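You operate a simulated robot arm through the tools that you are given. There is no shell and no other tool. Be economical: measure what you need, move in short steps, check, and stop when the job is done.

You run a simulated two-armed robot. Do the job below in one go: nothing can be reset, and whatever is moved stays where it is left.

Task
Take the lid off the white jar and lay it down on the top of the alignment table.

Only the result counts: the job must be done as asked and must still hold three seconds after the hand-in. Knocking over, shifting, dropping, spilling or breaking anything else fails it. A push-on lid holds only when it is set on centred and level and pressed home; a screw cap is set on level and turned clockwise until tight.

Robot
Two 7-joint arms with two-finger grippers on one trunk, on a base that drives. Base frame: it is fixed to the floor where the robot stands at the start and does not move with it; the origin is under the middle of the robot, x ahead of it, y to its left, z up; the surface under the hand at the start is at about z = 840. Units: mm, rad, N and s.
The left shoulder is at the start at [37, 160, 1156], the right one opposite. With the tool pointing down near the work surface each hand reaches from about 280 to 720 mm from the robot's upright axis, wherever it stands, measured 20 degrees to its own side. Payload 2.45 kg a hand.
The tool frame of a hand sits at the grasp point between the pads (the TCP): z along the fingers, y along the line on which they close. The tips reach 26 mm beyond it. Largest opening 96 mm; the body of the gripper starts 69 mm behind the TCP.
Orientation is that of the tool frame in the base frame, as a unit quaternion [w, x, y, z]. With the fingers straight down and closing along the base's y, the tool's x points along the base's -x, its y along +y and its z along -z.

Tools
- The arms move only by the tool apply_moves. It takes "left_series", "right_series" or both (then of equal length, played together; a hand with none holds still); each is a list of rows, each an object (a shift or turn left out is 0, a gripper value left out holds the last) with "jaw": the closure, from 0 (fully open) to 1 (shut); "linear": the shift along the base's x, y, z in units of 30 mm (1.0 is 30 mm), a list of three; "rot": the turn, a rotation vector about the base's x, y, z in units of 6 degrees (1.0 is 6 degrees), a list of three. In form: [{"jaw": jaw, "linear": [tx, ty, tz], "rot": [rx, ry, rz]}, ...]. A call has 1 to 12 rows; each row shifts and turns the commanded pose from where the row before left it. A call with a number of a shift or a turn outside -1 to 1 is refused whole. Rows are played at 5 a second. More than 50 mm and 0.15 rad between two rows, or a gripper value outside its range, and nothing of the call is played. A pose out of reach is approached as far as the arm can. The call stops where the force on the tool passes 40 N (or 10 N more than at its start, if that is more) or the arm is blocked; 0.2 s more then pass. Each finger halts on what it meets, pressing with about 41 N; the grip force reading is that of the motor and also rises with nothing between the fingers. The clock runs only during rows and for 0.2 s after the last one: add rows that do not move to give the fingers time. It gives the time, the measured TCP pose, the force on the tool (base axes), the opening and the grip force at its end, in the units of the frame above (readings bear some noise), with the torque about the TCP (base axes, N m) and any sound that the robot's microphone picked up, and new pictures: "show" is both (left out), scene, wrist or none (wrist: the cameras of the hands that moved).
- Cameras (640 x 400 px; columns grow to the right, rows downward): "scene" is now at [96.8, -1, 1624.3]; the picture's right is [0.00, -1.00, -0.00], its down [-0.81, -0.00, -0.59] and it looks along [0.59, 0.00, -0.81] (base axes); focal length 283 px, centre (320, 200). "left" rides on the left gripper at [82, -3, -98] in its tool frame; the picture's right is [0.04, 1.00, 0.00], its down [-0.73, 0.03, -0.68] and it looks along [-0.68, 0.03, 0.73] (tool axes); focal length 256 px, centre (320, 200). "right" rides on the right gripper at [82, 3, -98] in its tool frame; the picture's right is [-0.04, 1.00, 0.00], its down [-0.73, -0.03, -0.68] and it looks along [-0.68, -0.03, 0.73] (tool axes); focal length 256 px, centre (320, 200). There is no depth. A picture from a camera that has moved, and an enlarged one, comes with that camera's place and axes in the base frame and with its lens.
- lift_body(by): slides the trunk up (or, below 0, down) by that many mm; the arms and the scene camera ride with it, the base frame stays. It gives what a move gives, with no picture.
- drive_base(legs): drives the robot by 1 to 6 legs, each [ahead, left, turn to the left] in mm, mm and rad, along the robot's own axes; the way and the turn of a leg run together, so that a leg with both is an arc; at most 1500 mm and 3.142 rad a leg. The arms and the cameras ride along, it lands a little off, and it stops where it bumps. It gives what a move gives, and a new picture of the scene camera.
- turn_head(pan, tilt): turns the head with the scene camera to pan (to the left, within 2.094 rad either way) and tilt (down, from -0.506 to 1.204), counted from straight ahead of the robot. It gives what a move gives, and a new picture of the scene camera.
- close_up(camera, box): a new picture of the part [left, top, right, bottom] of that camera's present view, enlarged. No time passes.
- hand_in(): hands the job in; it is judged then, once.

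Work in short steps. Places have to be worked out from the pictures, the camera data and where the tool is seen: move nearer, look again, correct. Check each grasp and each placing, and mend what went wrong. You have 120 turns and 260 pictures in all, those below and enlarged ones among them. Open the grippers and draw the arms clear of the work before you hand the job in, unless the task says otherwise; then end with one line.

The tools are called after ">>>" as a command line: name --argument value ..., lists and objects as JSON in quotes. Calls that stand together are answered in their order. apply_moves: Moves the arms, as the interface text tells. Its arguments: {"type":"object","properties":{"left_series":{"type":"array"},"right_series":{"type":"array"},"show":{"type":"string","enum":["both","scene","wrist","none"]}},"required":[]} The other tools are called the same way: lift_body (by) slides the trunk up or down; drive_base (legs) drives the base; turn_head (pan, tilt) turns the head that bears the scene camera; close_up (camera, box) takes an enlarged picture of a part of a camera's view; hand_in () hands the job in.

At the start:

```text
time_s: 0.0
left_position: [610.1, 141.6, 1102.5]
left_tool_rot: [0.0, -0.001, 1.0, 0.0]
left_ft_force: [-1.2, 0.2, 0.1]
left_ft_torque: [0.01, -0.01, 0.02]
left_grip_width: 96.0
left_grip_force: 0.1
right_position: [388.4, -232.6, 1146.7]
right_tool_rot: [0.0, -0.001, 1.0, 0.001]
right_ft_force: [0.7, -0.4, 0.1]
right_ft_torque: [0.01, 0.01, -0.04]
right_grip_width: 96.0
right_grip_force: 0.0
trunk travel left (down, up): [-325.0, 242.0]
robot x, y, heading: [-0.7, -1.0, -0.0]
head pan, tilt: [0.003, 0.941]
```

scene: 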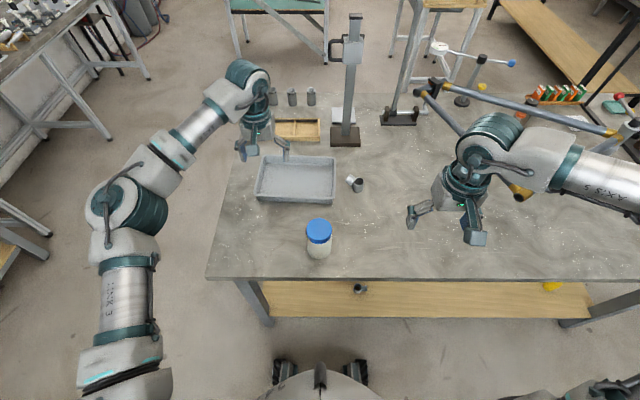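
right: 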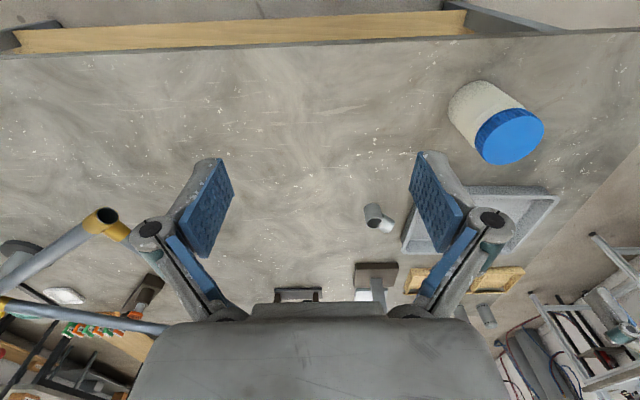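
left: 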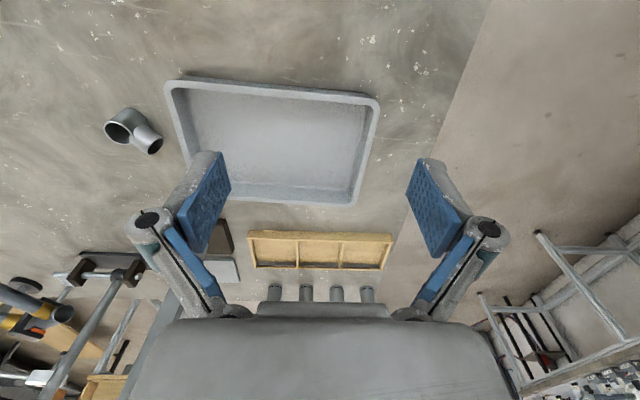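

The jar with the blue lid is ahead on the bench near x≈480, y≈0. I don't see which thing is the "alignment table", so I look around with the head.

>>> turn_head --pan 0.0 --tilt 0.4

>>> turn_head --pan 1.2 --tilt 0.5

>>> turn_head --pan -1.2 --tilt 0.5

```text
time_s: 1.0
left_position: [606.9, 142.0, 1104.6]
left_tool_rot: [0.0, 0.0, 1.0, 0.0]
left_ft_force: [0.5, 0.5, 0.1]
left_ft_torque: [0.0, 0.03, 0.02]
left_grip_width: 95.8
left_grip_force: 0.0
right_position: [384.5, -232.3, 1146.6]
right_tool_rot: [0.001, 0.0, 1.0, 0.0]
right_ft_force: [0.0, 0.1, -0.5]
right_ft_torque: [-0.03, 0.02, -0.01]
right_grip_width: 95.8
right_grip_force: 0.1
trunk travel left (down, up): [-325.0, 242.0]
robot x, y, heading: [1.7, -0.3, 0.006]
head pan, tilt: [0.0, 0.4]
camera scene: at [116.2, -0.9, 1670.1], right [0.0, -1.0, 0.0], down [-0.39, 0.0, -0.92], along [0.92, 0.0, -0.39], focal length 283 px, centre (320, 200)
```

scene: 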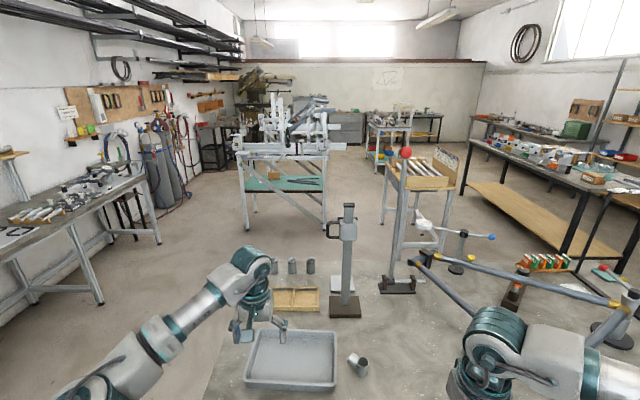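

```text
time_s: 2.4
left_position: [607.1, 142.4, 1103.7]
left_tool_rot: [0.001, 0.0, 1.0, 0.0]
left_ft_force: [-0.2, 1.0, 0.4]
left_ft_torque: [0.01, 0.0, -0.01]
left_grip_width: 95.9
left_grip_force: 0.0
right_position: [385.1, -231.8, 1147.9]
right_tool_rot: [0.001, 0.0, 1.0, 0.0]
right_ft_force: [0.3, -0.3, -0.1]
right_ft_torque: [0.0, 0.02, 0.01]
right_grip_width: 96.0
right_grip_force: 0.0
trunk travel left (down, up): [-325.0, 242.0]
robot x, y, heading: [-0.6, -1.8, -0.004]
head pan, tilt: [1.201, 0.499]
camera scene: at [56.6, 84.2, 1661.4], right [0.93, -0.36, 0.0], down [-0.18, -0.45, -0.88], along [0.32, 0.82, -0.48], focal length 283 px, centre (320, 200)
```

scene: 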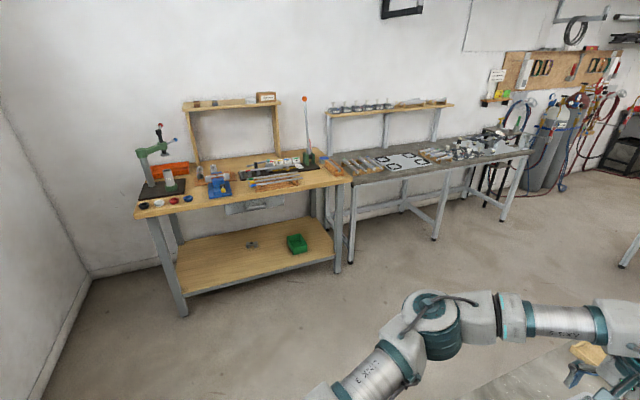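

```text
time_s: 4.6
left_position: [607.5, 141.7, 1104.4]
left_tool_rot: [0.001, -0.001, 1.0, 0.0]
left_ft_force: [-0.2, 0.2, -0.5]
left_ft_torque: [0.03, -0.01, 0.02]
left_grip_width: 96.1
left_grip_force: 0.1
right_position: [385.3, -232.4, 1146.8]
right_tool_rot: [0.0, 0.0, 1.0, 0.0]
right_ft_force: [0.4, -0.2, 0.0]
right_ft_torque: [-0.02, 0.02, 0.0]
right_grip_width: 95.8
right_grip_force: 0.1
trunk travel left (down, up): [-325.0, 242.0]
robot x, y, heading: [0.9, 1.3, -0.001]
head pan, tilt: [-1.201, 0.499]
camera scene: at [56.6, -85.7, 1661.2], right [-0.93, -0.36, 0.0], down [-0.18, 0.45, -0.88], along [0.32, -0.82, -0.48], focal length 283 px, centre (320, 200)
```

scene: 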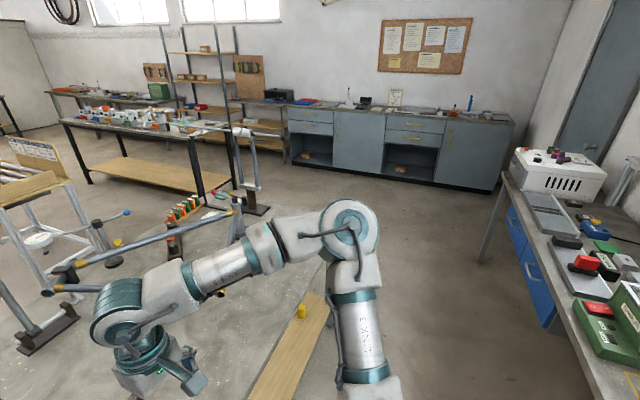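

This looks like a bicycle-frame workshop; there are several candidate tables. I take close looks for labels or tell-tale features.

>>> turn_head --pan 0.0 --tilt 0.4

>>> close_up --camera "scene" --box '[200, 60, 360, 160]'

>>> close_up --camera "scene" --box '[340, 90, 500, 190]'

>>> close_up --camera "scene" --box '[320, 200, 640, 400]'

>>> close_up --camera "scene" --box '[0, 60, 220, 260]'

>>> close_up --camera "scene" --box '[440, 80, 640, 260]'

```text
time_s: 6.0
left_position: [606.3, 142.2, 1105.9]
left_tool_rot: [0.001, 0.0, 1.0, 0.001]
left_ft_force: [0.2, 0.4, 0.9]
left_ft_torque: [0.01, -0.02, 0.0]
left_grip_width: 95.7
left_grip_force: 0.0
right_position: [385.0, -231.7, 1147.5]
right_tool_rot: [0.001, 0.0, 1.0, 0.0]
right_ft_force: [-0.7, -0.1, 0.5]
right_ft_torque: [0.03, 0.01, 0.01]
right_grip_width: 96.1
right_grip_force: 0.0
trunk travel left (down, up): [-325.0, 242.0]
robot x, y, heading: [3.9, 1.0, -0.002]
head pan, tilt: [0.0, 0.4]
camera scene: at [116.3, -0.8, 1670.2], right [0.0, -1.0, 0.0], down [-0.39, 0.0, -0.92], along [0.92, 0.0, -0.39], focal length 283 px, centre (320, 200)
```

scene: 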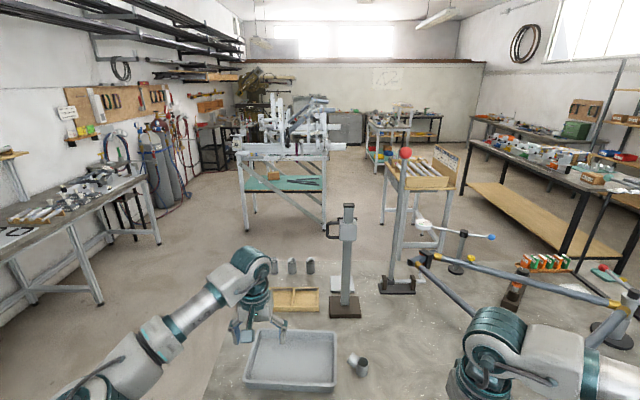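

```text
4.00 times, centred on (280, 110) of scene
camera zoom: at [116.3, -0.8, 1670.2], right [0.0, -1.0, 0.0], down [-0.39, 0.0, -0.92], along [0.92, 0.0, -0.39], focal length 1133 px, centre (480, 560)
```

zoom: 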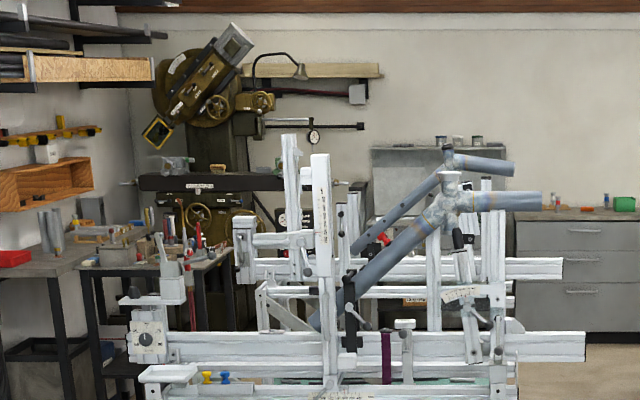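

```text
4.00 times, centred on (420, 140) of scene
camera zoom: at [116.3, -0.8, 1670.2], right [0.0, -1.0, 0.0], down [-0.39, 0.0, -0.92], along [0.92, 0.0, -0.39], focal length 1133 px, centre (-80, 440)
```

zoom: 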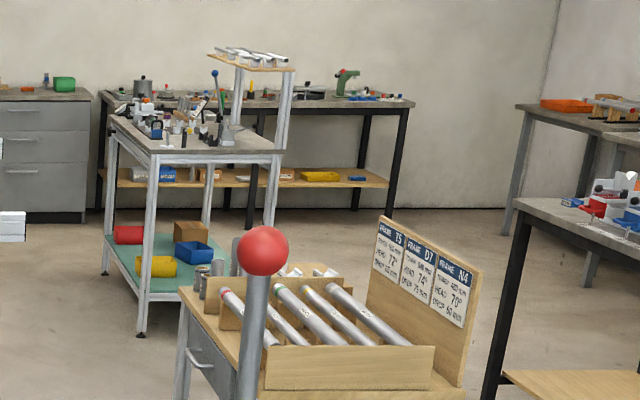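

```text
2.00 times, centred on (480, 300) of scene
camera zoom: at [116.3, -0.8, 1670.2], right [0.0, -1.0, 0.0], down [-0.39, 0.0, -0.92], along [0.92, 0.0, -0.39], focal length 566 px, centre (0, 0)
```

zoom: 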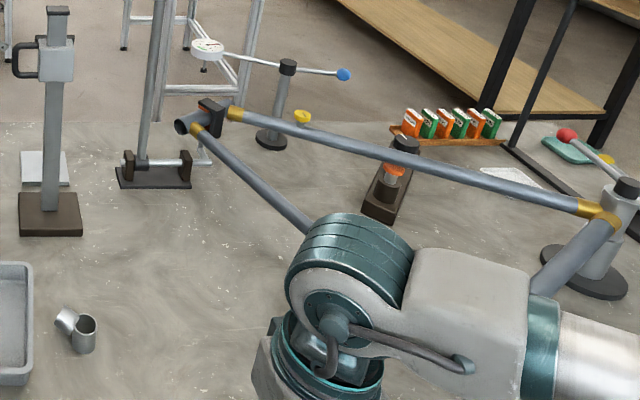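

```text
2.00 times, centred on (110, 160) of scene
camera zoom: at [116.3, -0.8, 1670.2], right [0.0, -1.0, 0.0], down [-0.39, 0.0, -0.92], along [0.92, 0.0, -0.39], focal length 566 px, centre (740, 280)
```

zoom: 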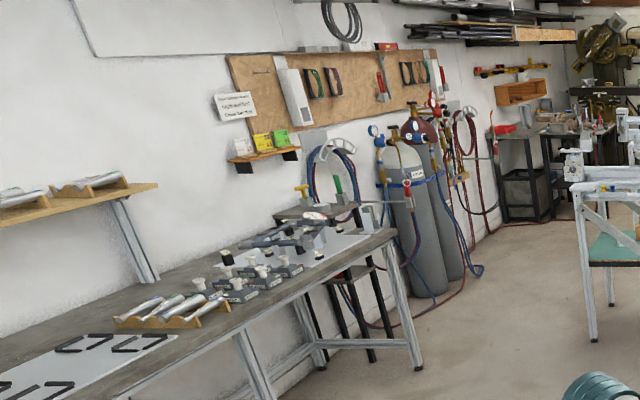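

```text
2.22 times, centred on (540, 170) of scene
camera zoom: at [116.3, -0.8, 1670.2], right [0.0, -1.0, 0.0], down [-0.39, 0.0, -0.92], along [0.92, 0.0, -0.39], focal length 629 px, centre (-169, 267)
```

zoom: 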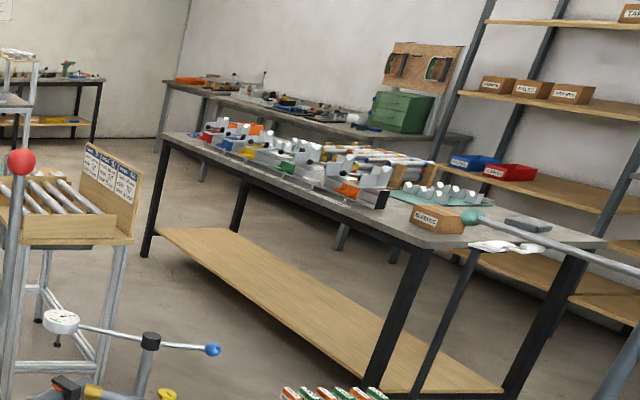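

The bench in front carries the frame on posts, dial indicators, a height gauge and a straightedge: that's the alignment table itself. Now look closely at the jar from the head and from both wrist cameras.

>>> turn_head --pan 0.0 --tilt 0.94

>>> close_up --camera "scene" --box '[280, 205, 360, 265]'

>>> close_up --camera "right" --box '[420, 60, 580, 180]'

```text
time_s: 6.9
left_position: [607.0, 141.2, 1105.7]
left_tool_rot: [0.001, -0.001, 1.0, 0.0]
left_ft_force: [0.0, 0.1, -0.2]
left_ft_torque: [0.04, 0.01, 0.01]
left_grip_width: 96.0
left_grip_force: 0.0
right_position: [385.5, -232.8, 1147.3]
right_tool_rot: [0.0, 0.0, 1.0, 0.0]
right_ft_force: [-0.1, -0.4, 0.2]
right_ft_torque: [0.04, -0.05, 0.01]
right_grip_width: 95.9
right_grip_force: 0.1
trunk travel left (down, up): [-325.0, 242.0]
robot x, y, heading: [1.3, 2.1, -0.001]
head pan, tilt: [0.0, 0.941]
camera scene: at [96.7, -0.7, 1624.3], right [0.0, -1.0, 0.0], down [-0.81, 0.0, -0.59], along [0.59, 0.0, -0.81], focal length 283 px, centre (320, 200)
```

scene: 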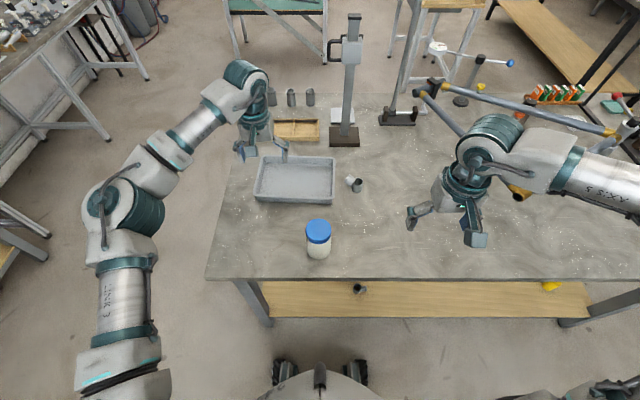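

```text
6.67 times, centred on (320, 235) of scene
camera zoom: at [96.7, -0.7, 1624.3], right [0.0, -1.0, 0.0], down [-0.81, 0.0, -0.59], along [0.59, 0.0, -0.81], focal length 1888 px, centre (320, -33)
```

zoom: 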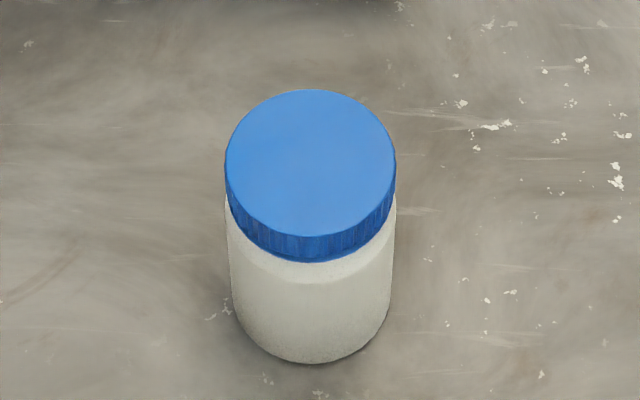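

```text
3.33 times, centred on (500, 120) of right
camera zoom: at [303.1, -229.1, 1245.7], right [0.04, 1.0, 0.0], down [0.73, -0.03, 0.68], along [0.68, -0.03, -0.73], focal length 853 px, centre (-280, 467)
```

zoom: 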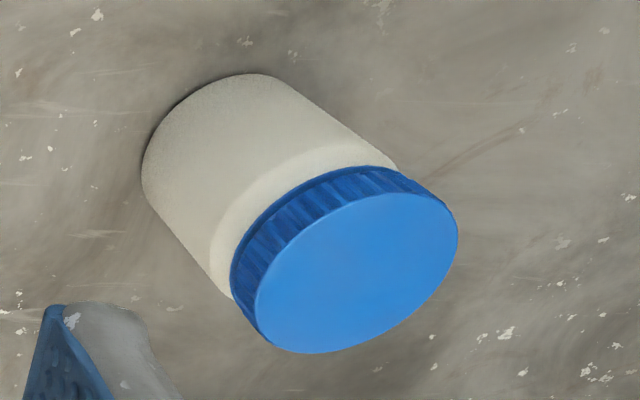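

The lid has a ribbed edge, so it is probably a screw cap: jar centre ≈(483, 5), lid top ≈955, diameter ≈70. I will hold the jar body with the left hand from the left side and turn the cap with the right. First I turn the left hand's closing line along x, staying high.

>>> apply_moves --left_series '[{"linear": [-0.34, 0.2, 0], "rot": [0, 0, 1]}, {"linear": [-0.34, 0.2, 0], "rot": [0, 0, 1]}, {"linear": [-0.34, 0.2, 0], "rot": [0, 0, 1]}, {"linear": [-0.34, 0.2, 0], "rot": [0, 0, 1]}, {"linear": [-0.34, 0.2, 0], "rot": [0, 0, 1]}, {"linear": [-0.34, 0.2, 0], "rot": [0, 0, 1]}, {"linear": [-0.34, 0.2, 0], "rot": [0, 0, 1]}, {"linear": [-0.34, 0.2, 0], "rot": [0, 0, 1]}, {"linear": [-0.34, 0.2, 0], "rot": [0, 0, 1]}, {"linear": [-0.34, 0.2, 0], "rot": [0, 0, 1]}, {"linear": [-0.34, 0.2, 0], "rot": [0, 0, 1]}, {"linear": [-0.34, 0.2, 0], "rot": [0, 0, 1]}]' --show "scene"

>>> apply_moves --left_series '[{"rot": [0, 0, 1]}, {"rot": [0, 0, 1]}, {"rot": [0, 0, 1]}, {"rot": [-1, 0, 0]}, {"rot": [-1, 0, 0]}, {"rot": [-1, 0, 0]}, {"rot": [-1, 0, 0]}, {"rot": [-1, 0, 0]}, {"rot": [-1, 0, 0]}, {"rot": [-1, 0, 0]}, {"rot": [-1, 0, 0]}, {"rot": [-1, 0, 0]}]' --show "both"

```text
time_s: 9.5
left_position: [483.4, 217.6, 1104.8]
left_tool_rot: [0.001, -0.59, 0.807, 0.0]
left_ft_force: [0.4, -0.2, 0.8]
left_ft_torque: [-0.01, 0.03, -0.02]
left_grip_width: 96.2
left_grip_force: 0.0
right_position: [384.4, -230.6, 1147.7]
right_tool_rot: [0.001, 0.0, 1.0, 0.001]
right_ft_force: [0.5, -0.4, 0.4]
right_ft_torque: [0.01, 0.0, 0.01]
right_grip_width: 96.0
right_grip_force: 0.0
trunk travel left (down, up): [-325.0, 242.0]
robot x, y, heading: [-0.8, -0.3, -0.006]
head pan, tilt: [0.0, 0.941]
camera scene: at [95.6, 0.9, 1624.4], right [0.0, -1.0, 0.0], down [-0.81, 0.0, -0.59], along [0.59, 0.0, -0.81], focal length 283 px, centre (320, 200)
```

scene: 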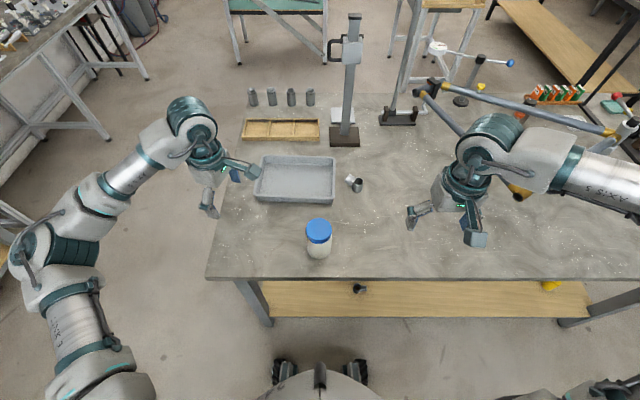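

```text
time_s: 12.1
left_position: [485.3, 216.4, 1104.0]
left_tool_rot: [0.32, 0.631, -0.63, 0.321]
left_ft_force: [0.5, -0.5, 0.0]
left_ft_torque: [0.03, 0.03, -0.01]
left_grip_width: 96.0
left_grip_force: 0.0
right_position: [385.1, -229.2, 1147.9]
right_tool_rot: [0.001, -0.001, 1.0, 0.0]
right_ft_force: [0.9, 0.0, -0.2]
right_ft_torque: [-0.01, -0.01, 0.02]
right_grip_width: 95.8
right_grip_force: 0.0
trunk travel left (down, up): [-325.0, 242.0]
robot x, y, heading: [-0.1, -1.3, -0.001]
head pan, tilt: [0.0, 0.941]
camera scene: at [95.7, 2.1, 1624.3], right [0.0, -1.0, 0.0], down [-0.81, 0.0, -0.59], along [0.59, 0.0, -0.81], focal length 283 px, centre (320, 200)
camera left: at [487.4, 248.3, 1229.3], right [-1.0, -0.02, 0.03], down [-0.03, 0.98, -0.19], along [-0.03, -0.19, -0.98], focal length 256 px, centre (320, 200)
```

scene: 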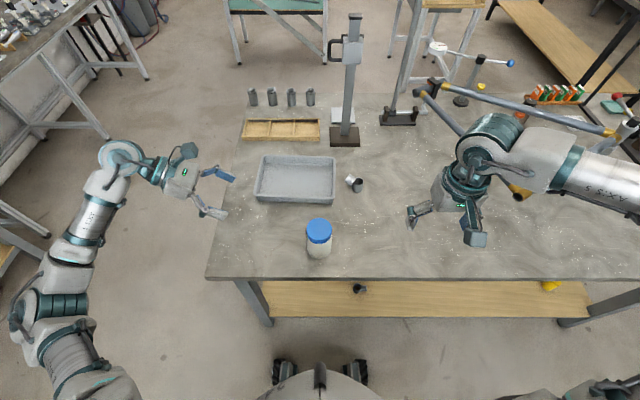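
left: 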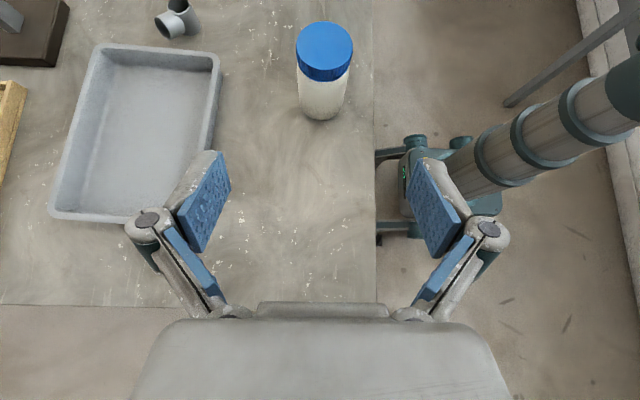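

The left hand turned fine; its view puts the jar at ≈(481, 2). I flatten the hand to about 18° below horizontal and bring it to a standoff left of the jar.

>>> apply_moves --left_series '[{"linear": [-0.02, -0.55, -0.95], "rot": [-1, 0, 0]}, {"linear": [-0.02, -0.55, -0.95], "rot": [-1, 0, 0]}, {"linear": [-0.02, -0.55, -0.95], "rot": [-1, 0, 0]}, {"linear": [-0.02, -0.55, -0.95]}, {"linear": [-0.02, -0.55, -0.95]}, {"linear": [-0.02, -0.55, -0.95]}, {}]' --show "both"

```text
time_s: 13.7
left_position: [478.7, 119.2, 933.1]
left_tool_rot: [0.416, 0.573, -0.572, 0.415]
left_ft_force: [-0.1, 0.4, -0.4]
left_ft_torque: [0.01, 0.0, 0.05]
left_grip_width: 96.0
left_grip_force: 0.0
right_position: [384.1, -231.4, 1147.3]
right_tool_rot: [0.001, 0.0, 1.0, 0.0]
right_ft_force: [-0.1, -1.2, 0.6]
right_ft_torque: [0.03, 0.0, 0.02]
right_grip_width: 95.8
right_grip_force: 0.0
trunk travel left (down, up): [-325.0, 242.0]
robot x, y, heading: [2.1, -0.7, 0.005]
head pan, tilt: [0.0, 0.941]
camera scene: at [95.2, 0.8, 1624.4], right [0.0, -1.0, 0.0], down [-0.81, 0.0, -0.59], along [0.59, 0.0, -0.81], focal length 283 px, centre (320, 200)
camera left: at [481.9, 187.6, 1042.2], right [-1.0, -0.01, 0.04], down [-0.03, 0.87, -0.48], along [-0.03, -0.49, -0.87], focal length 256 px, centre (320, 200)
```

scene: 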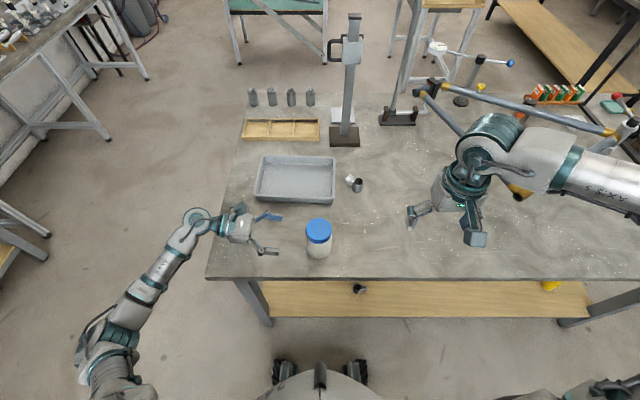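
left: 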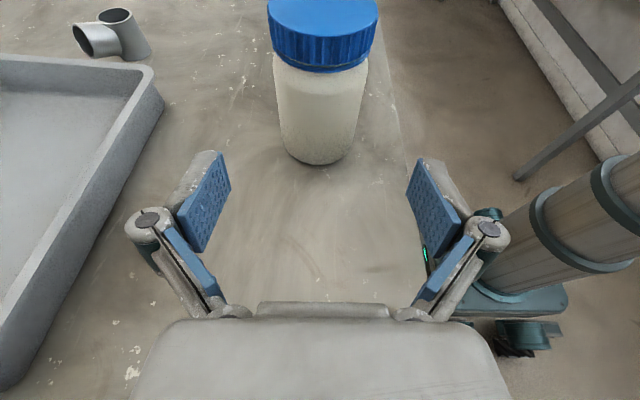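

Jar axis measured ≈(480, 1), lid bottom ≈939. I move in along the tool direction, jaws open, and check before closing.

>>> apply_moves --left_series '[{"linear": [0.01, -0.9, -0.275]}, {"linear": [0.01, -0.9, -0.275]}, {"linear": [0.01, -0.9, -0.275]}, {"linear": [0.01, -0.9, -0.275]}, {}]' --show "both"

```text
time_s: 14.9
left_position: [482.5, 6.9, 901.0]
left_tool_rot: [0.414, 0.574, -0.572, 0.414]
left_ft_force: [0.4, -0.1, 0.0]
left_ft_torque: [0.01, 0.01, 0.0]
left_grip_width: 95.8
left_grip_force: 0.1
right_position: [384.3, -231.0, 1147.5]
right_tool_rot: [0.0, 0.0, 1.0, 0.0]
right_ft_force: [-0.3, 0.0, -0.4]
right_ft_torque: [0.01, 0.01, 0.0]
right_grip_width: 96.1
right_grip_force: 0.1
trunk travel left (down, up): [-325.0, 242.0]
robot x, y, heading: [0.8, -0.2, -0.0]
head pan, tilt: [0.0, 0.941]
camera scene: at [95.4, -0.7, 1624.4], right [0.0, -1.0, 0.0], down [-0.81, 0.0, -0.59], along [0.59, 0.0, -0.81], focal length 283 px, centre (320, 200)
camera left: at [485.9, 74.8, 1009.4], right [-1.0, -0.01, 0.04], down [-0.03, 0.87, -0.48], along [-0.03, -0.48, -0.87], focal length 256 px, centre (320, 200)
```

scene: 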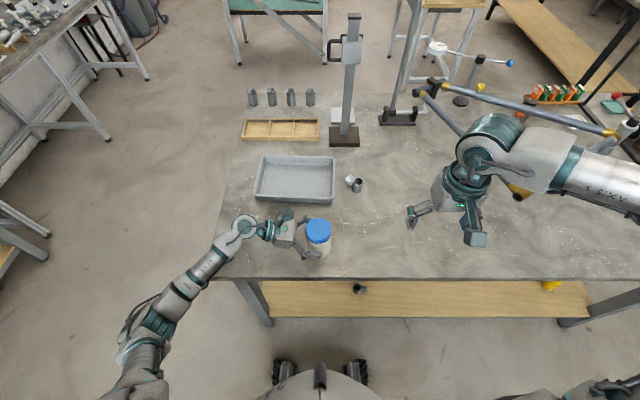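
left: 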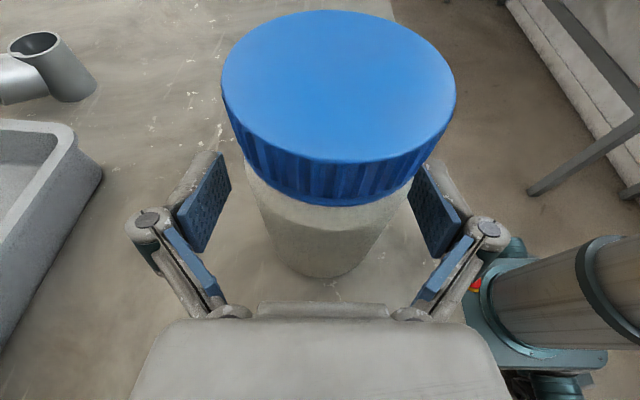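

Lid centre seen at ≈(478, 3); the hand is at x 482.5. I shift 4 mm back and close on the body.

>>> apply_moves --left_series '[{"linear": [-0.14, 0, 0]}, {}, {"jaw": 0.2}, {"jaw": 0.3}, {"jaw": 0.4}, {"jaw": 0.5}, {}, {}]' --show "both"

```text
time_s: 16.7
left_position: [478.5, 6.7, 899.9]
left_tool_rot: [0.414, 0.574, -0.572, 0.415]
left_ft_force: [0.7, 1.3, 2.0]
left_ft_torque: [0.05, -0.04, 0.01]
left_grip_width: 70.3
left_grip_force: 41.2
right_position: [383.9, -230.5, 1147.6]
right_tool_rot: [0.001, -0.001, 1.0, -0.001]
right_ft_force: [0.7, 0.6, 0.2]
right_ft_torque: [0.0, -0.03, -0.03]
right_grip_width: 96.1
right_grip_force: 0.1
trunk travel left (down, up): [-325.0, 242.0]
robot x, y, heading: [-0.6, 0.5, 0.002]
head pan, tilt: [0.0, 0.941]
camera scene: at [95.5, 0.1, 1624.4], right [0.0, -1.0, 0.0], down [-0.81, 0.0, -0.59], along [0.59, 0.0, -0.81], focal length 283 px, centre (320, 200)
camera left: at [481.5, 76.3, 1009.2], right [-1.0, -0.01, 0.04], down [-0.03, 0.87, -0.48], along [-0.03, -0.49, -0.87], focal length 256 px, centre (320, 200)
```

scene: 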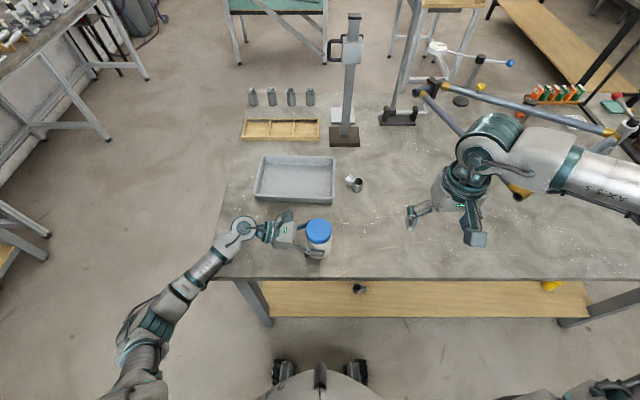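
left: 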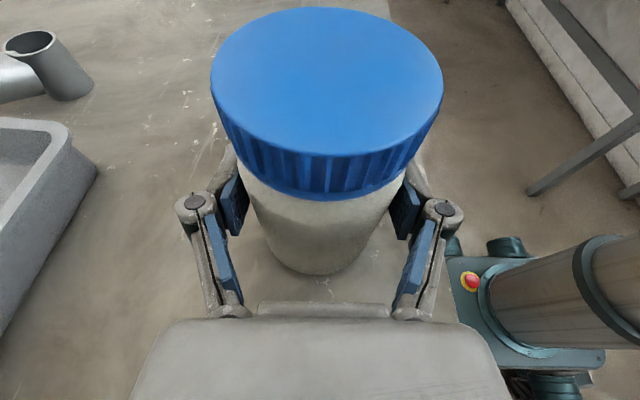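

The jar is held (70.3 mm, 41 N). Now I bring the right hand above the lid, turned ~48° so that it has room to turn counter-clockwise.

>>> apply_moves --right_series '[{"linear": [0.314, 0.777, -0.2], "rot": [0, 0, 1]}, {"linear": [0.314, 0.777, -0.2], "rot": [0, 0, 1]}, {"linear": [0.314, 0.777, -0.2], "rot": [0, 0, 1]}, {"linear": [0.314, 0.777, -0.2], "rot": [0, 0, 1]}, {"linear": [0.314, 0.777, -0.2], "rot": [0, 0, 1]}, {"linear": [0.314, 0.777, -0.2], "rot": [0, 0, 1]}, {"linear": [0.314, 0.777, -0.2], "rot": [0, 0, 1]}, {"linear": [0.314, 0.777, -0.2], "rot": [0, 0, 1]}, {"linear": [0.314, 0.777, -0.2]}, {"linear": [0.314, 0.777, -0.2]}, {}]' --show "both"

```text
time_s: 19.1
left_position: [478.1, 8.7, 901.0]
left_tool_rot: [0.415, 0.573, -0.572, 0.415]
left_ft_force: [-1.7, 0.6, 3.0]
left_ft_torque: [0.02, 0.03, 0.0]
left_grip_width: 70.1
left_grip_force: 40.9
right_position: [427.3, -103.3, 1113.7]
right_tool_rot: [0.002, -0.358, 0.934, 0.002]
right_ft_force: [-0.5, -0.3, -0.1]
right_ft_torque: [-0.01, -0.01, 0.0]
right_grip_width: 96.2
right_grip_force: 0.0
right hand out of reach, approached as far as the arm can: row 6, 7, 8, 9, 10
trunk travel left (down, up): [-325.0, 242.0]
robot x, y, heading: [-1.5, -3.4, -0.002]
head pan, tilt: [0.0, 0.941]
camera scene: at [95.9, 0.9, 1624.3], right [0.0, -1.0, 0.0], down [-0.81, 0.0, -0.59], along [0.59, 0.0, -0.81], focal length 283 px, centre (320, 200)
camera right: at [363.7, -155.2, 1212.3], right [-0.64, 0.77, 0.0], down [0.56, 0.46, 0.68], along [0.52, 0.44, -0.73], focal length 256 px, centre (320, 200)
```

scene: 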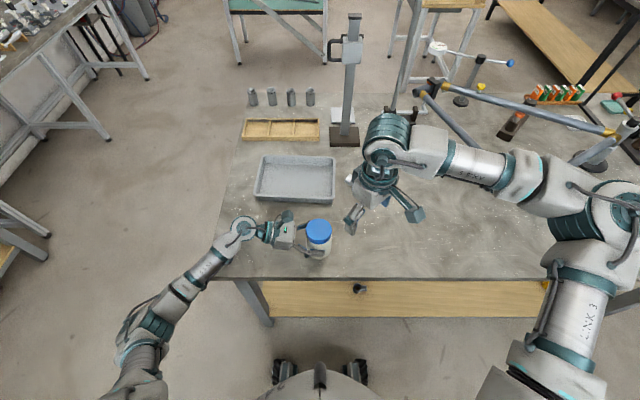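
right: 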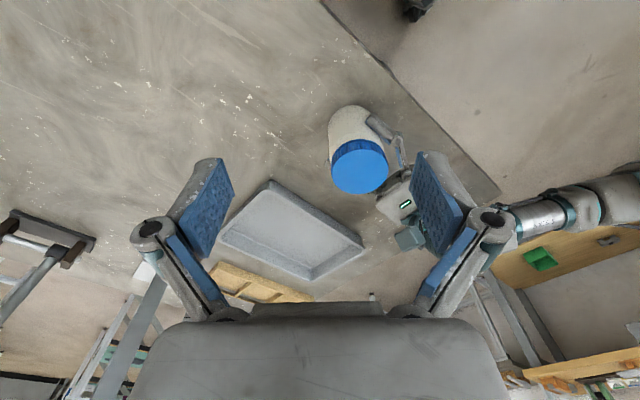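

The right hand can't yaw further counter-clockwise here, while the left arm has that range free. So I swap roles: the right hand will hold the jar, the left will turn the lid. First I release the jar with the left and back out along its axis.

>>> apply_moves --left_series '[{"jaw": 0.3}, {"jaw": 0.0}, {}, {}, {"linear": [0, 0.9, 0.3]}, {"linear": [0, 0.9, 0.3]}, {"linear": [0, 0.9, 0.3]}, {"linear": [0, 0.9, 0.3]}, {"linear": [0, 0.9, 0.3]}, {"linear": [0, 0.6, 0.9]}, {"linear": [0, 0.6, 0.9]}]' --right_series '[{}, {}, {}, {}, {"linear": [0, -0.8, 0], "rot": [0, 0, -1]}, {"linear": [0, -0.8, 0], "rot": [0, 0, -1]}, {"linear": [0, -0.8, 0], "rot": [0, 0, -1]}, {"linear": [0, -0.8, 0], "rot": [0, 0, -1]}, {"linear": [0, -0.8, 0], "rot": [0, 0, -1]}, {"rot": [0, 0, -1]}, {"rot": [0, 0, -1]}]' --show "scene"

```text
time_s: 21.5
left_position: [476.0, 179.1, 1001.1]
left_tool_rot: [0.415, 0.573, -0.572, 0.414]
left_ft_force: [0.3, -0.2, -0.2]
left_ft_torque: [-0.01, 0.01, 0.02]
left_grip_width: 95.9
left_grip_force: 0.0
right_position: [426.9, -220.1, 1115.5]
right_tool_rot: [0.003, 0.003, 1.0, 0.0]
right_ft_force: [0.7, -0.8, 0.4]
right_ft_torque: [-0.03, -0.02, 0.0]
right_grip_width: 95.9
right_grip_force: 0.1
trunk travel left (down, up): [-325.0, 242.0]
robot x, y, heading: [-2.8, 1.2, -0.003]
head pan, tilt: [0.0, 0.941]
camera scene: at [94.9, 2.7, 1624.4], right [0.0, -1.0, 0.0], down [-0.81, 0.0, -0.59], along [0.59, 0.0, -0.81], focal length 283 px, centre (320, 200)
```

scene: 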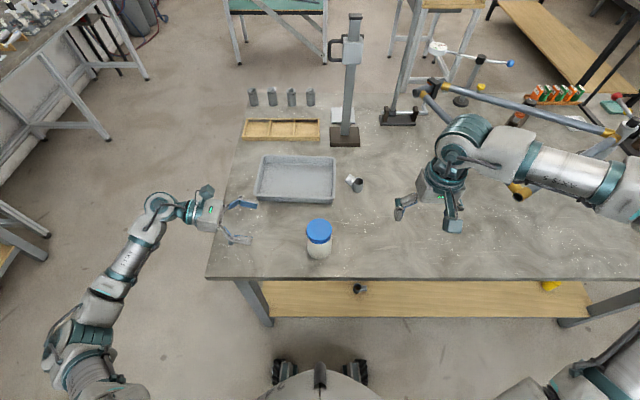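

Released cleanly. Now I mirror: the right hand yaws −90° while the left points back down and rises.

>>> apply_moves --right_series '[{"linear": [0.143, 0, 0], "rot": [0, 0, -1]}, {"linear": [0.143, 0, 0], "rot": [0, 0, -1]}, {"linear": [0.143, 0, 0], "rot": [0, 0, -1]}, {"linear": [0.143, 0, 0], "rot": [0, 0, -1]}, {"linear": [0.143, 0, 0], "rot": [0, 0, -1]}, {"linear": [0.143, 0, 0], "rot": [0, 0, -1]}, {"linear": [0.143, 0, 0], "rot": [0, 0, -1]}, {"linear": [0.143, 0, 0], "rot": [0, 0, -1]}, {"linear": [0.143, 0, 0], "rot": [0, 0, -1]}, {"linear": [0.143, 0, 0], "rot": [0, 0, -1]}, {"linear": [0.143, 0, 0], "rot": [0, 0, -1]}, {"linear": [0.143, 0, 0], "rot": [0, 0, -1]}]' --left_series '[{"linear": [0, 0, 0.3], "rot": [1, 0, 0]}, {"linear": [0, 0, 0.3], "rot": [1, 0, 0]}, {"linear": [0, 0, 0.3], "rot": [1, 0, 0]}, {"linear": [0, 0, 0.3], "rot": [1, 0, 0]}, {"linear": [0, 0, 0.3], "rot": [1, 0, 0]}, {"linear": [0, 0, 0.3], "rot": [1, 0, 0]}, {"linear": [0, 0, 0.3], "rot": [1, 0, 0]}, {"linear": [0, 0, 0.3], "rot": [1, 0, 0]}, {"linear": [0, 0, 0.3], "rot": [1, 0, 0]}, {"linear": [0, 0, 0.3], "rot": [1, 0, 0]}, {"linear": [0, 0, 0.3], "rot": [1, 0, 0]}, {"linear": [0, 0, 0.3], "rot": [1, 0, 0]}]' --show "none"

>>> apply_moves --right_series '[{"rot": [0, 0, -1]}, {"rot": [0, 0, -1]}, {"rot": [0, 0, -1]}, {"rot": [1, 0, 0]}, {"rot": [1, 0, 0]}, {"rot": [1, 0, 0]}, {"rot": [1, 0, 0]}, {"rot": [1, 0, 0]}, {"rot": [1, 0, 0]}, {"rot": [1, 0, 0]}, {"rot": [1, 0, 0]}, {"rot": [1, 0, 0]}]' --show "scene"

```text
time_s: 24.1
left_position: [476.7, 179.9, 1110.0]
left_tool_rot: [-0.004, 0.708, -0.706, -0.003]
left_ft_force: [0.3, 0.4, 0.3]
left_ft_torque: [-0.01, 0.01, -0.02]
left_grip_width: 96.0
left_grip_force: 0.1
right_position: [477.9, -222.1, 1113.5]
right_tool_rot: [0.001, 0.589, 0.808, -0.002]
right_ft_force: [-0.2, -0.4, -0.7]
right_ft_torque: [0.0, 0.02, 0.01]
right_grip_width: 95.9
right_grip_force: 0.0
trunk travel left (down, up): [-325.0, 242.0]
robot x, y, heading: [5.3, -5.1, 0.003]
head pan, tilt: [0.0, 0.941]
```

```text
time_s: 26.7
left_position: [476.4, 177.9, 1108.8]
left_tool_rot: [-0.002, 0.707, -0.707, -0.001]
left_ft_force: [-0.3, -0.3, -0.1]
left_ft_torque: [-0.03, -0.01, 0.02]
left_grip_width: 95.9
left_grip_force: 0.0
right_position: [478.4, -223.8, 1113.1]
right_tool_rot: [-0.32, 0.631, 0.629, 0.32]
right_ft_force: [-1.0, 0.3, -0.2]
right_ft_torque: [0.02, -0.02, 0.0]
right_grip_width: 96.0
right_grip_force: 0.1
trunk travel left (down, up): [-325.0, 242.0]
robot x, y, heading: [-1.8, 4.4, 0.002]
head pan, tilt: [0.0, 0.941]
camera scene: at [96.8, -1.8, 1624.3], right [0.0, -1.0, 0.0], down [-0.81, 0.0, -0.59], along [0.59, 0.0, -0.81], focal length 283 px, centre (320, 200)
```

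scene: 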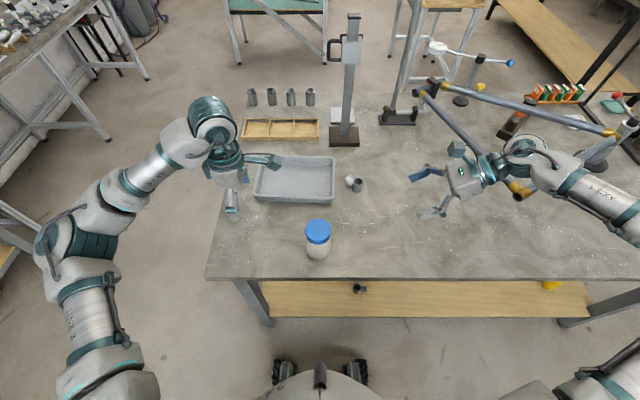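

Clear so far. I take the right hand to the mirrored standoff right of the jar, away from the frame tubes.

>>> apply_moves --right_series '[{"linear": [0, 0.58, -0.983], "rot": [1, 0, 0]}, {"linear": [0, 0.58, -0.983], "rot": [1, 0, 0]}, {"linear": [0, 0.58, -0.983], "rot": [1, 0, 0]}, {"linear": [0, 0.58, -0.983]}, {"linear": [0, 0.58, -0.983]}, {"linear": [0, 0.58, -0.983]}, {}]' --show "both"

```text
time_s: 28.3
left_position: [476.3, 180.9, 1109.8]
left_tool_rot: [0.002, -0.707, 0.707, 0.002]
left_ft_force: [-0.2, 0.4, 0.2]
left_ft_torque: [-0.02, -0.02, -0.03]
left_grip_width: 96.3
left_grip_force: 0.1
right_position: [478.7, -116.5, 935.6]
right_tool_rot: [-0.414, 0.574, 0.572, 0.413]
right_ft_force: [0.0, 0.2, -0.8]
right_ft_torque: [-0.01, -0.01, -0.02]
right_grip_width: 96.1
right_grip_force: 0.0
trunk travel left (down, up): [-325.0, 242.0]
robot x, y, heading: [2.4, -1.4, -0.001]
head pan, tilt: [0.0, 0.941]
camera scene: at [96.5, 1.0, 1624.3], right [0.0, -1.0, 0.0], down [-0.81, 0.0, -0.59], along [0.59, 0.0, -0.81], focal length 283 px, centre (320, 200)
camera right: at [481.2, -184.2, 1044.9], right [1.0, -0.01, -0.04], down [-0.03, -0.88, -0.48], along [-0.03, 0.48, -0.87], focal length 256 px, centre (320, 200)
```

scene: 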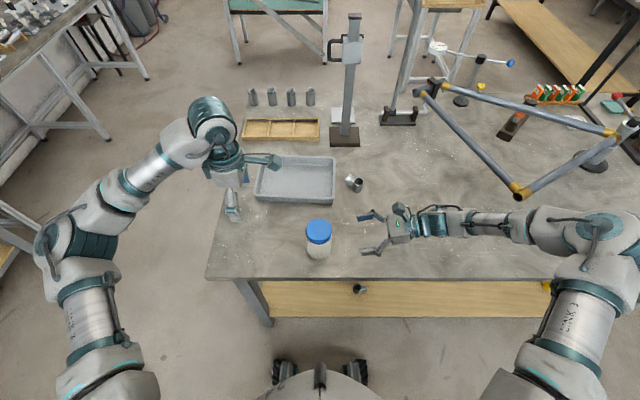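
right: 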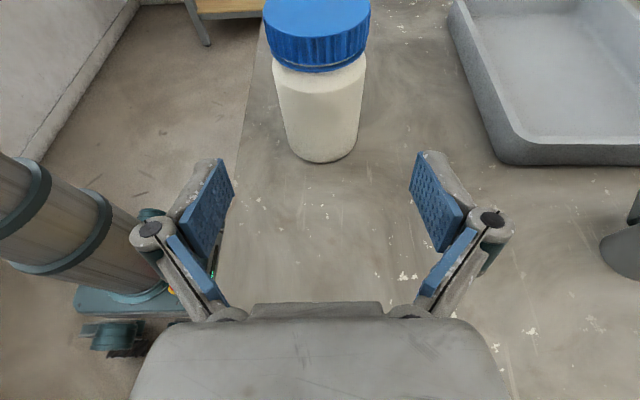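

Jar from this side ≈(477, 3). I advance to TCP (477, −5, 897) and close slowly.

>>> apply_moves --right_series '[{"linear": [-0.014, 0.93, -0.32]}, {"linear": [-0.014, 0.93, -0.32]}, {"linear": [-0.014, 0.93, -0.32]}, {"linear": [-0.014, 0.93, -0.32]}, {}]' --show "wrist"

```text
time_s: 29.5
left_position: [477.0, 180.0, 1109.9]
left_tool_rot: [-0.002, 0.708, -0.707, -0.002]
left_ft_force: [-0.3, 0.4, 0.0]
left_ft_torque: [0.03, 0.01, 0.0]
left_grip_width: 96.0
left_grip_force: 0.0
right_position: [452.4, -34.3, 940.2]
right_tool_rot: [-0.415, 0.575, 0.571, 0.414]
right_ft_force: [0.5, -1.3, 0.0]
right_ft_torque: [-0.01, 0.01, 0.0]
right_grip_width: 96.0
right_grip_force: 0.0
right hand out of reach, approached as far as the arm can: row 2, 3, 4
trunk travel left (down, up): [-325.0, 242.0]
robot x, y, heading: [-0.1, 3.9, -0.004]
head pan, tilt: [0.0, 0.941]
camera right: at [456.0, -101.9, 1049.6], right [1.0, -0.01, -0.04], down [-0.03, -0.87, -0.48], along [-0.03, 0.48, -0.87], focal length 256 px, centre (320, 200)
```

right: 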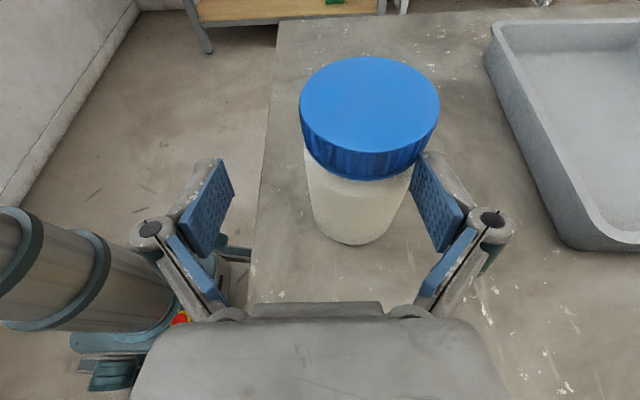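

The right arm ran out of reach from straight sideways and drifted beside the jar (no force though). I back away along −y, then try approaching diagonally from front-right, which should suit the arm better.

>>> apply_moves --right_series '[{"linear": [0, -0.9, 0.1]}, {"linear": [0, -0.9, 0.1]}, {"linear": [0, -0.9, 0.1]}, {"linear": [-0.2, -0.3, 0], "rot": [0, 0, -1]}, {"linear": [-0.2, 0, 0], "rot": [0, 0, -1]}, {"linear": [-0.2, 0, 0], "rot": [0, 0, -1]}, {"linear": [-0.2, 0, 0], "rot": [0, 0, -1]}, {"linear": [-0.2, 0, 0], "rot": [0, 0, -1]}, {"linear": [-0.2, 0, 0], "rot": [0, 0, -1]}, {"linear": [-0.2, 0, 0], "rot": [0, 0, -1]}, {"rot": [0, 0, -0.5]}, {}]' --show "both"

```text
time_s: 32.1
left_position: [479.3, 179.2, 1108.8]
left_tool_rot: [0.0, 0.708, -0.706, -0.002]
left_ft_force: [0.1, -0.1, 0.4]
left_ft_torque: [-0.01, 0.0, 0.03]
left_grip_width: 96.0
left_grip_force: 0.0
right_position: [425.3, -250.4, 973.8]
right_tool_rot: [-0.197, 0.762, 0.315, 0.53]
right_ft_force: [0.1, -0.4, -0.4]
right_ft_torque: [-0.01, 0.01, 0.0]
right_grip_width: 96.0
right_grip_force: 0.1
right hand out of reach, approached as far as the arm can: row 8, 9, 10, 11
trunk travel left (down, up): [-325.0, 242.0]
robot x, y, heading: [0.6, 1.1, -0.002]
head pan, tilt: [0.0, 0.941]
camera scene: at [95.9, -1.2, 1624.3], right [0.0, -1.0, 0.0], down [-0.81, 0.0, -0.59], along [0.59, 0.0, -0.81], focal length 283 px, centre (320, 200)
camera right: at [380.5, -292.3, 1085.6], right [0.68, -0.73, 0.0], down [-0.66, -0.61, -0.44], along [0.32, 0.3, -0.9], focal length 256 px, centre (320, 200)
```

scene: 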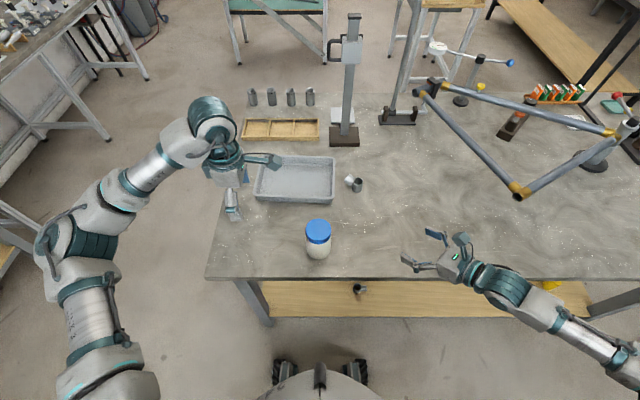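
right: 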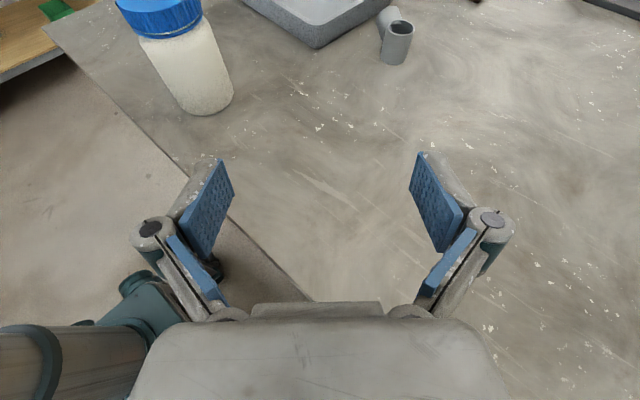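

The arm folds too tight here: the robot stands too close. I want to back the base up ~130 mm; a quick look behind first.

>>> turn_head --pan 2.05 --tilt 0.8

>>> turn_head --pan -2.05 --tilt 0.8

>>> turn_head --pan 0 --tilt 0.94

```text
time_s: 34.1
left_position: [477.0, 178.3, 1109.8]
left_tool_rot: [-0.002, 0.708, -0.707, -0.001]
left_ft_force: [-0.2, -0.8, 0.5]
left_ft_torque: [-0.01, -0.01, 0.01]
left_grip_width: 96.0
left_grip_force: 0.0
right_position: [425.9, -249.9, 973.1]
right_tool_rot: [-0.197, 0.762, 0.314, 0.531]
right_ft_force: [0.3, 0.5, -0.2]
right_ft_torque: [0.01, -0.01, 0.01]
right_grip_width: 95.7
right_grip_force: 0.1
trunk travel left (down, up): [-325.0, 242.0]
robot x, y, heading: [1.1, -0.2, 0.004]
head pan, tilt: [2.051, 0.799]
camera scene: at [-15.2, 70.3, 1635.7], right [0.89, 0.46, 0.0], down [0.33, -0.64, -0.7], along [-0.32, 0.62, -0.72], focal length 283 px, centre (320, 200)
```

scene: 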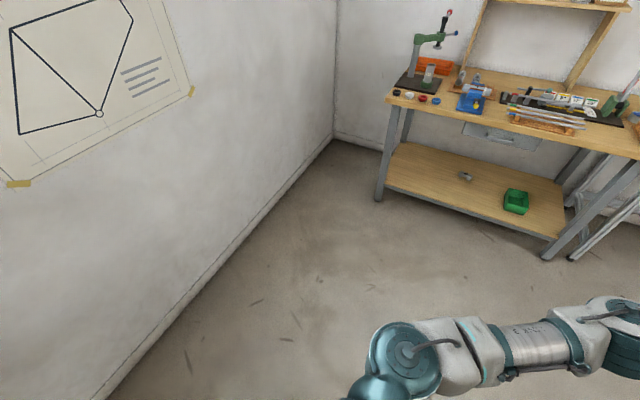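

```text
time_s: 37.4
left_position: [476.3, 178.1, 1109.3]
left_tool_rot: [-0.002, 0.708, -0.706, -0.002]
left_ft_force: [0.5, 0.6, 1.4]
left_ft_torque: [-0.01, -0.01, -0.02]
left_grip_width: 95.9
left_grip_force: 0.1
right_position: [425.4, -249.1, 973.5]
right_tool_rot: [-0.197, 0.762, 0.314, 0.531]
right_ft_force: [-0.1, 0.0, 0.0]
right_ft_torque: [-0.02, 0.0, -0.04]
right_grip_width: 96.1
right_grip_force: 0.1
trunk travel left (down, up): [-325.0, 242.0]
robot x, y, heading: [-1.7, -4.6, 0.0]
head pan, tilt: [-2.051, 0.799]
camera scene: at [-15.3, -73.1, 1635.5], right [-0.89, 0.46, 0.0], down [0.33, 0.64, -0.7], along [-0.32, -0.62, -0.72], focal length 283 px, centre (320, 200)
```

scene: 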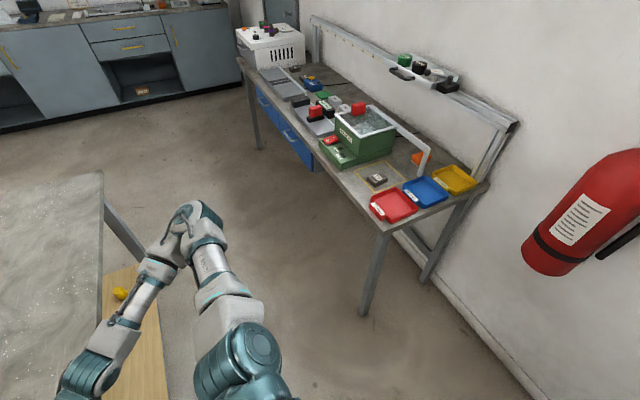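

```text
time_s: 39.4
left_position: [477.2, 178.9, 1108.4]
left_tool_rot: [-0.002, 0.707, -0.707, -0.001]
left_ft_force: [-0.5, 0.4, -0.9]
left_ft_torque: [-0.03, 0.0, 0.03]
left_grip_width: 95.7
left_grip_force: 0.1
right_position: [425.3, -250.6, 973.7]
right_tool_rot: [-0.197, 0.762, 0.314, 0.531]
right_ft_force: [-0.2, 0.5, -0.1]
right_ft_torque: [-0.01, 0.02, 0.0]
right_grip_width: 95.9
right_grip_force: 0.1
trunk travel left (down, up): [-325.0, 242.0]
robot x, y, heading: [1.7, -1.7, 0.001]
head pan, tilt: [0.0, 0.941]
camera scene: at [95.3, -1.4, 1624.4], right [0.0, -1.0, 0.0], down [-0.81, 0.0, -0.59], along [0.59, 0.0, -0.81], focal length 283 px, centre (320, 200)
```

scene: 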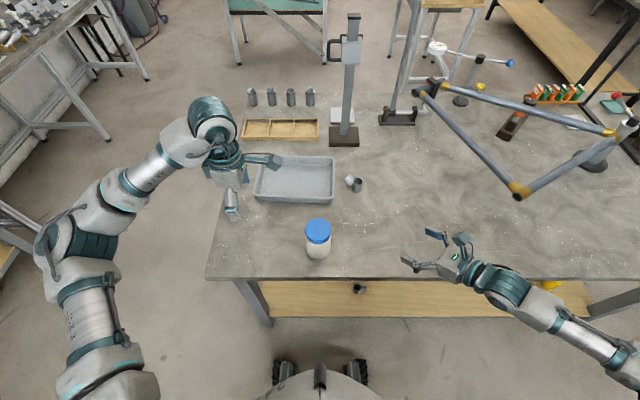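

About 1 m of clear floor behind. I back up 130 mm and 40 mm to the left.

>>> drive_base --legs '[[-130, 40, 0]]'

```text
time_s: 40.7
left_position: [348.5, 208.6, 1110.0]
left_tool_rot: [-0.004, 0.708, -0.706, -0.005]
left_ft_force: [0.4, -0.6, -0.2]
left_ft_torque: [0.12, -0.02, 0.0]
left_grip_width: 95.8
left_grip_force: 0.2
right_position: [297.2, -219.0, 971.4]
right_tool_rot: [-0.202, 0.761, 0.314, 0.531]
right_ft_force: [-0.1, -1.0, -0.6]
right_ft_torque: [0.01, 0.0, 0.04]
right_grip_width: 95.9
right_grip_force: 0.0
trunk travel left (down, up): [-325.0, 242.0]
robot x, y, heading: [-126.5, 39.8, 0.003]
head pan, tilt: [0.0, 0.941]
camera scene: at [-31.6, 22.0, 1624.1], right [0.0, -1.0, -0.01], down [-0.81, 0.01, -0.59], along [0.59, 0.01, -0.81], focal length 283 px, centre (320, 200)
```

scene: 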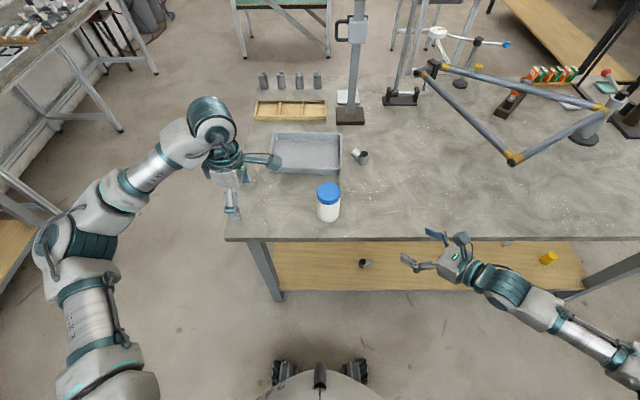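

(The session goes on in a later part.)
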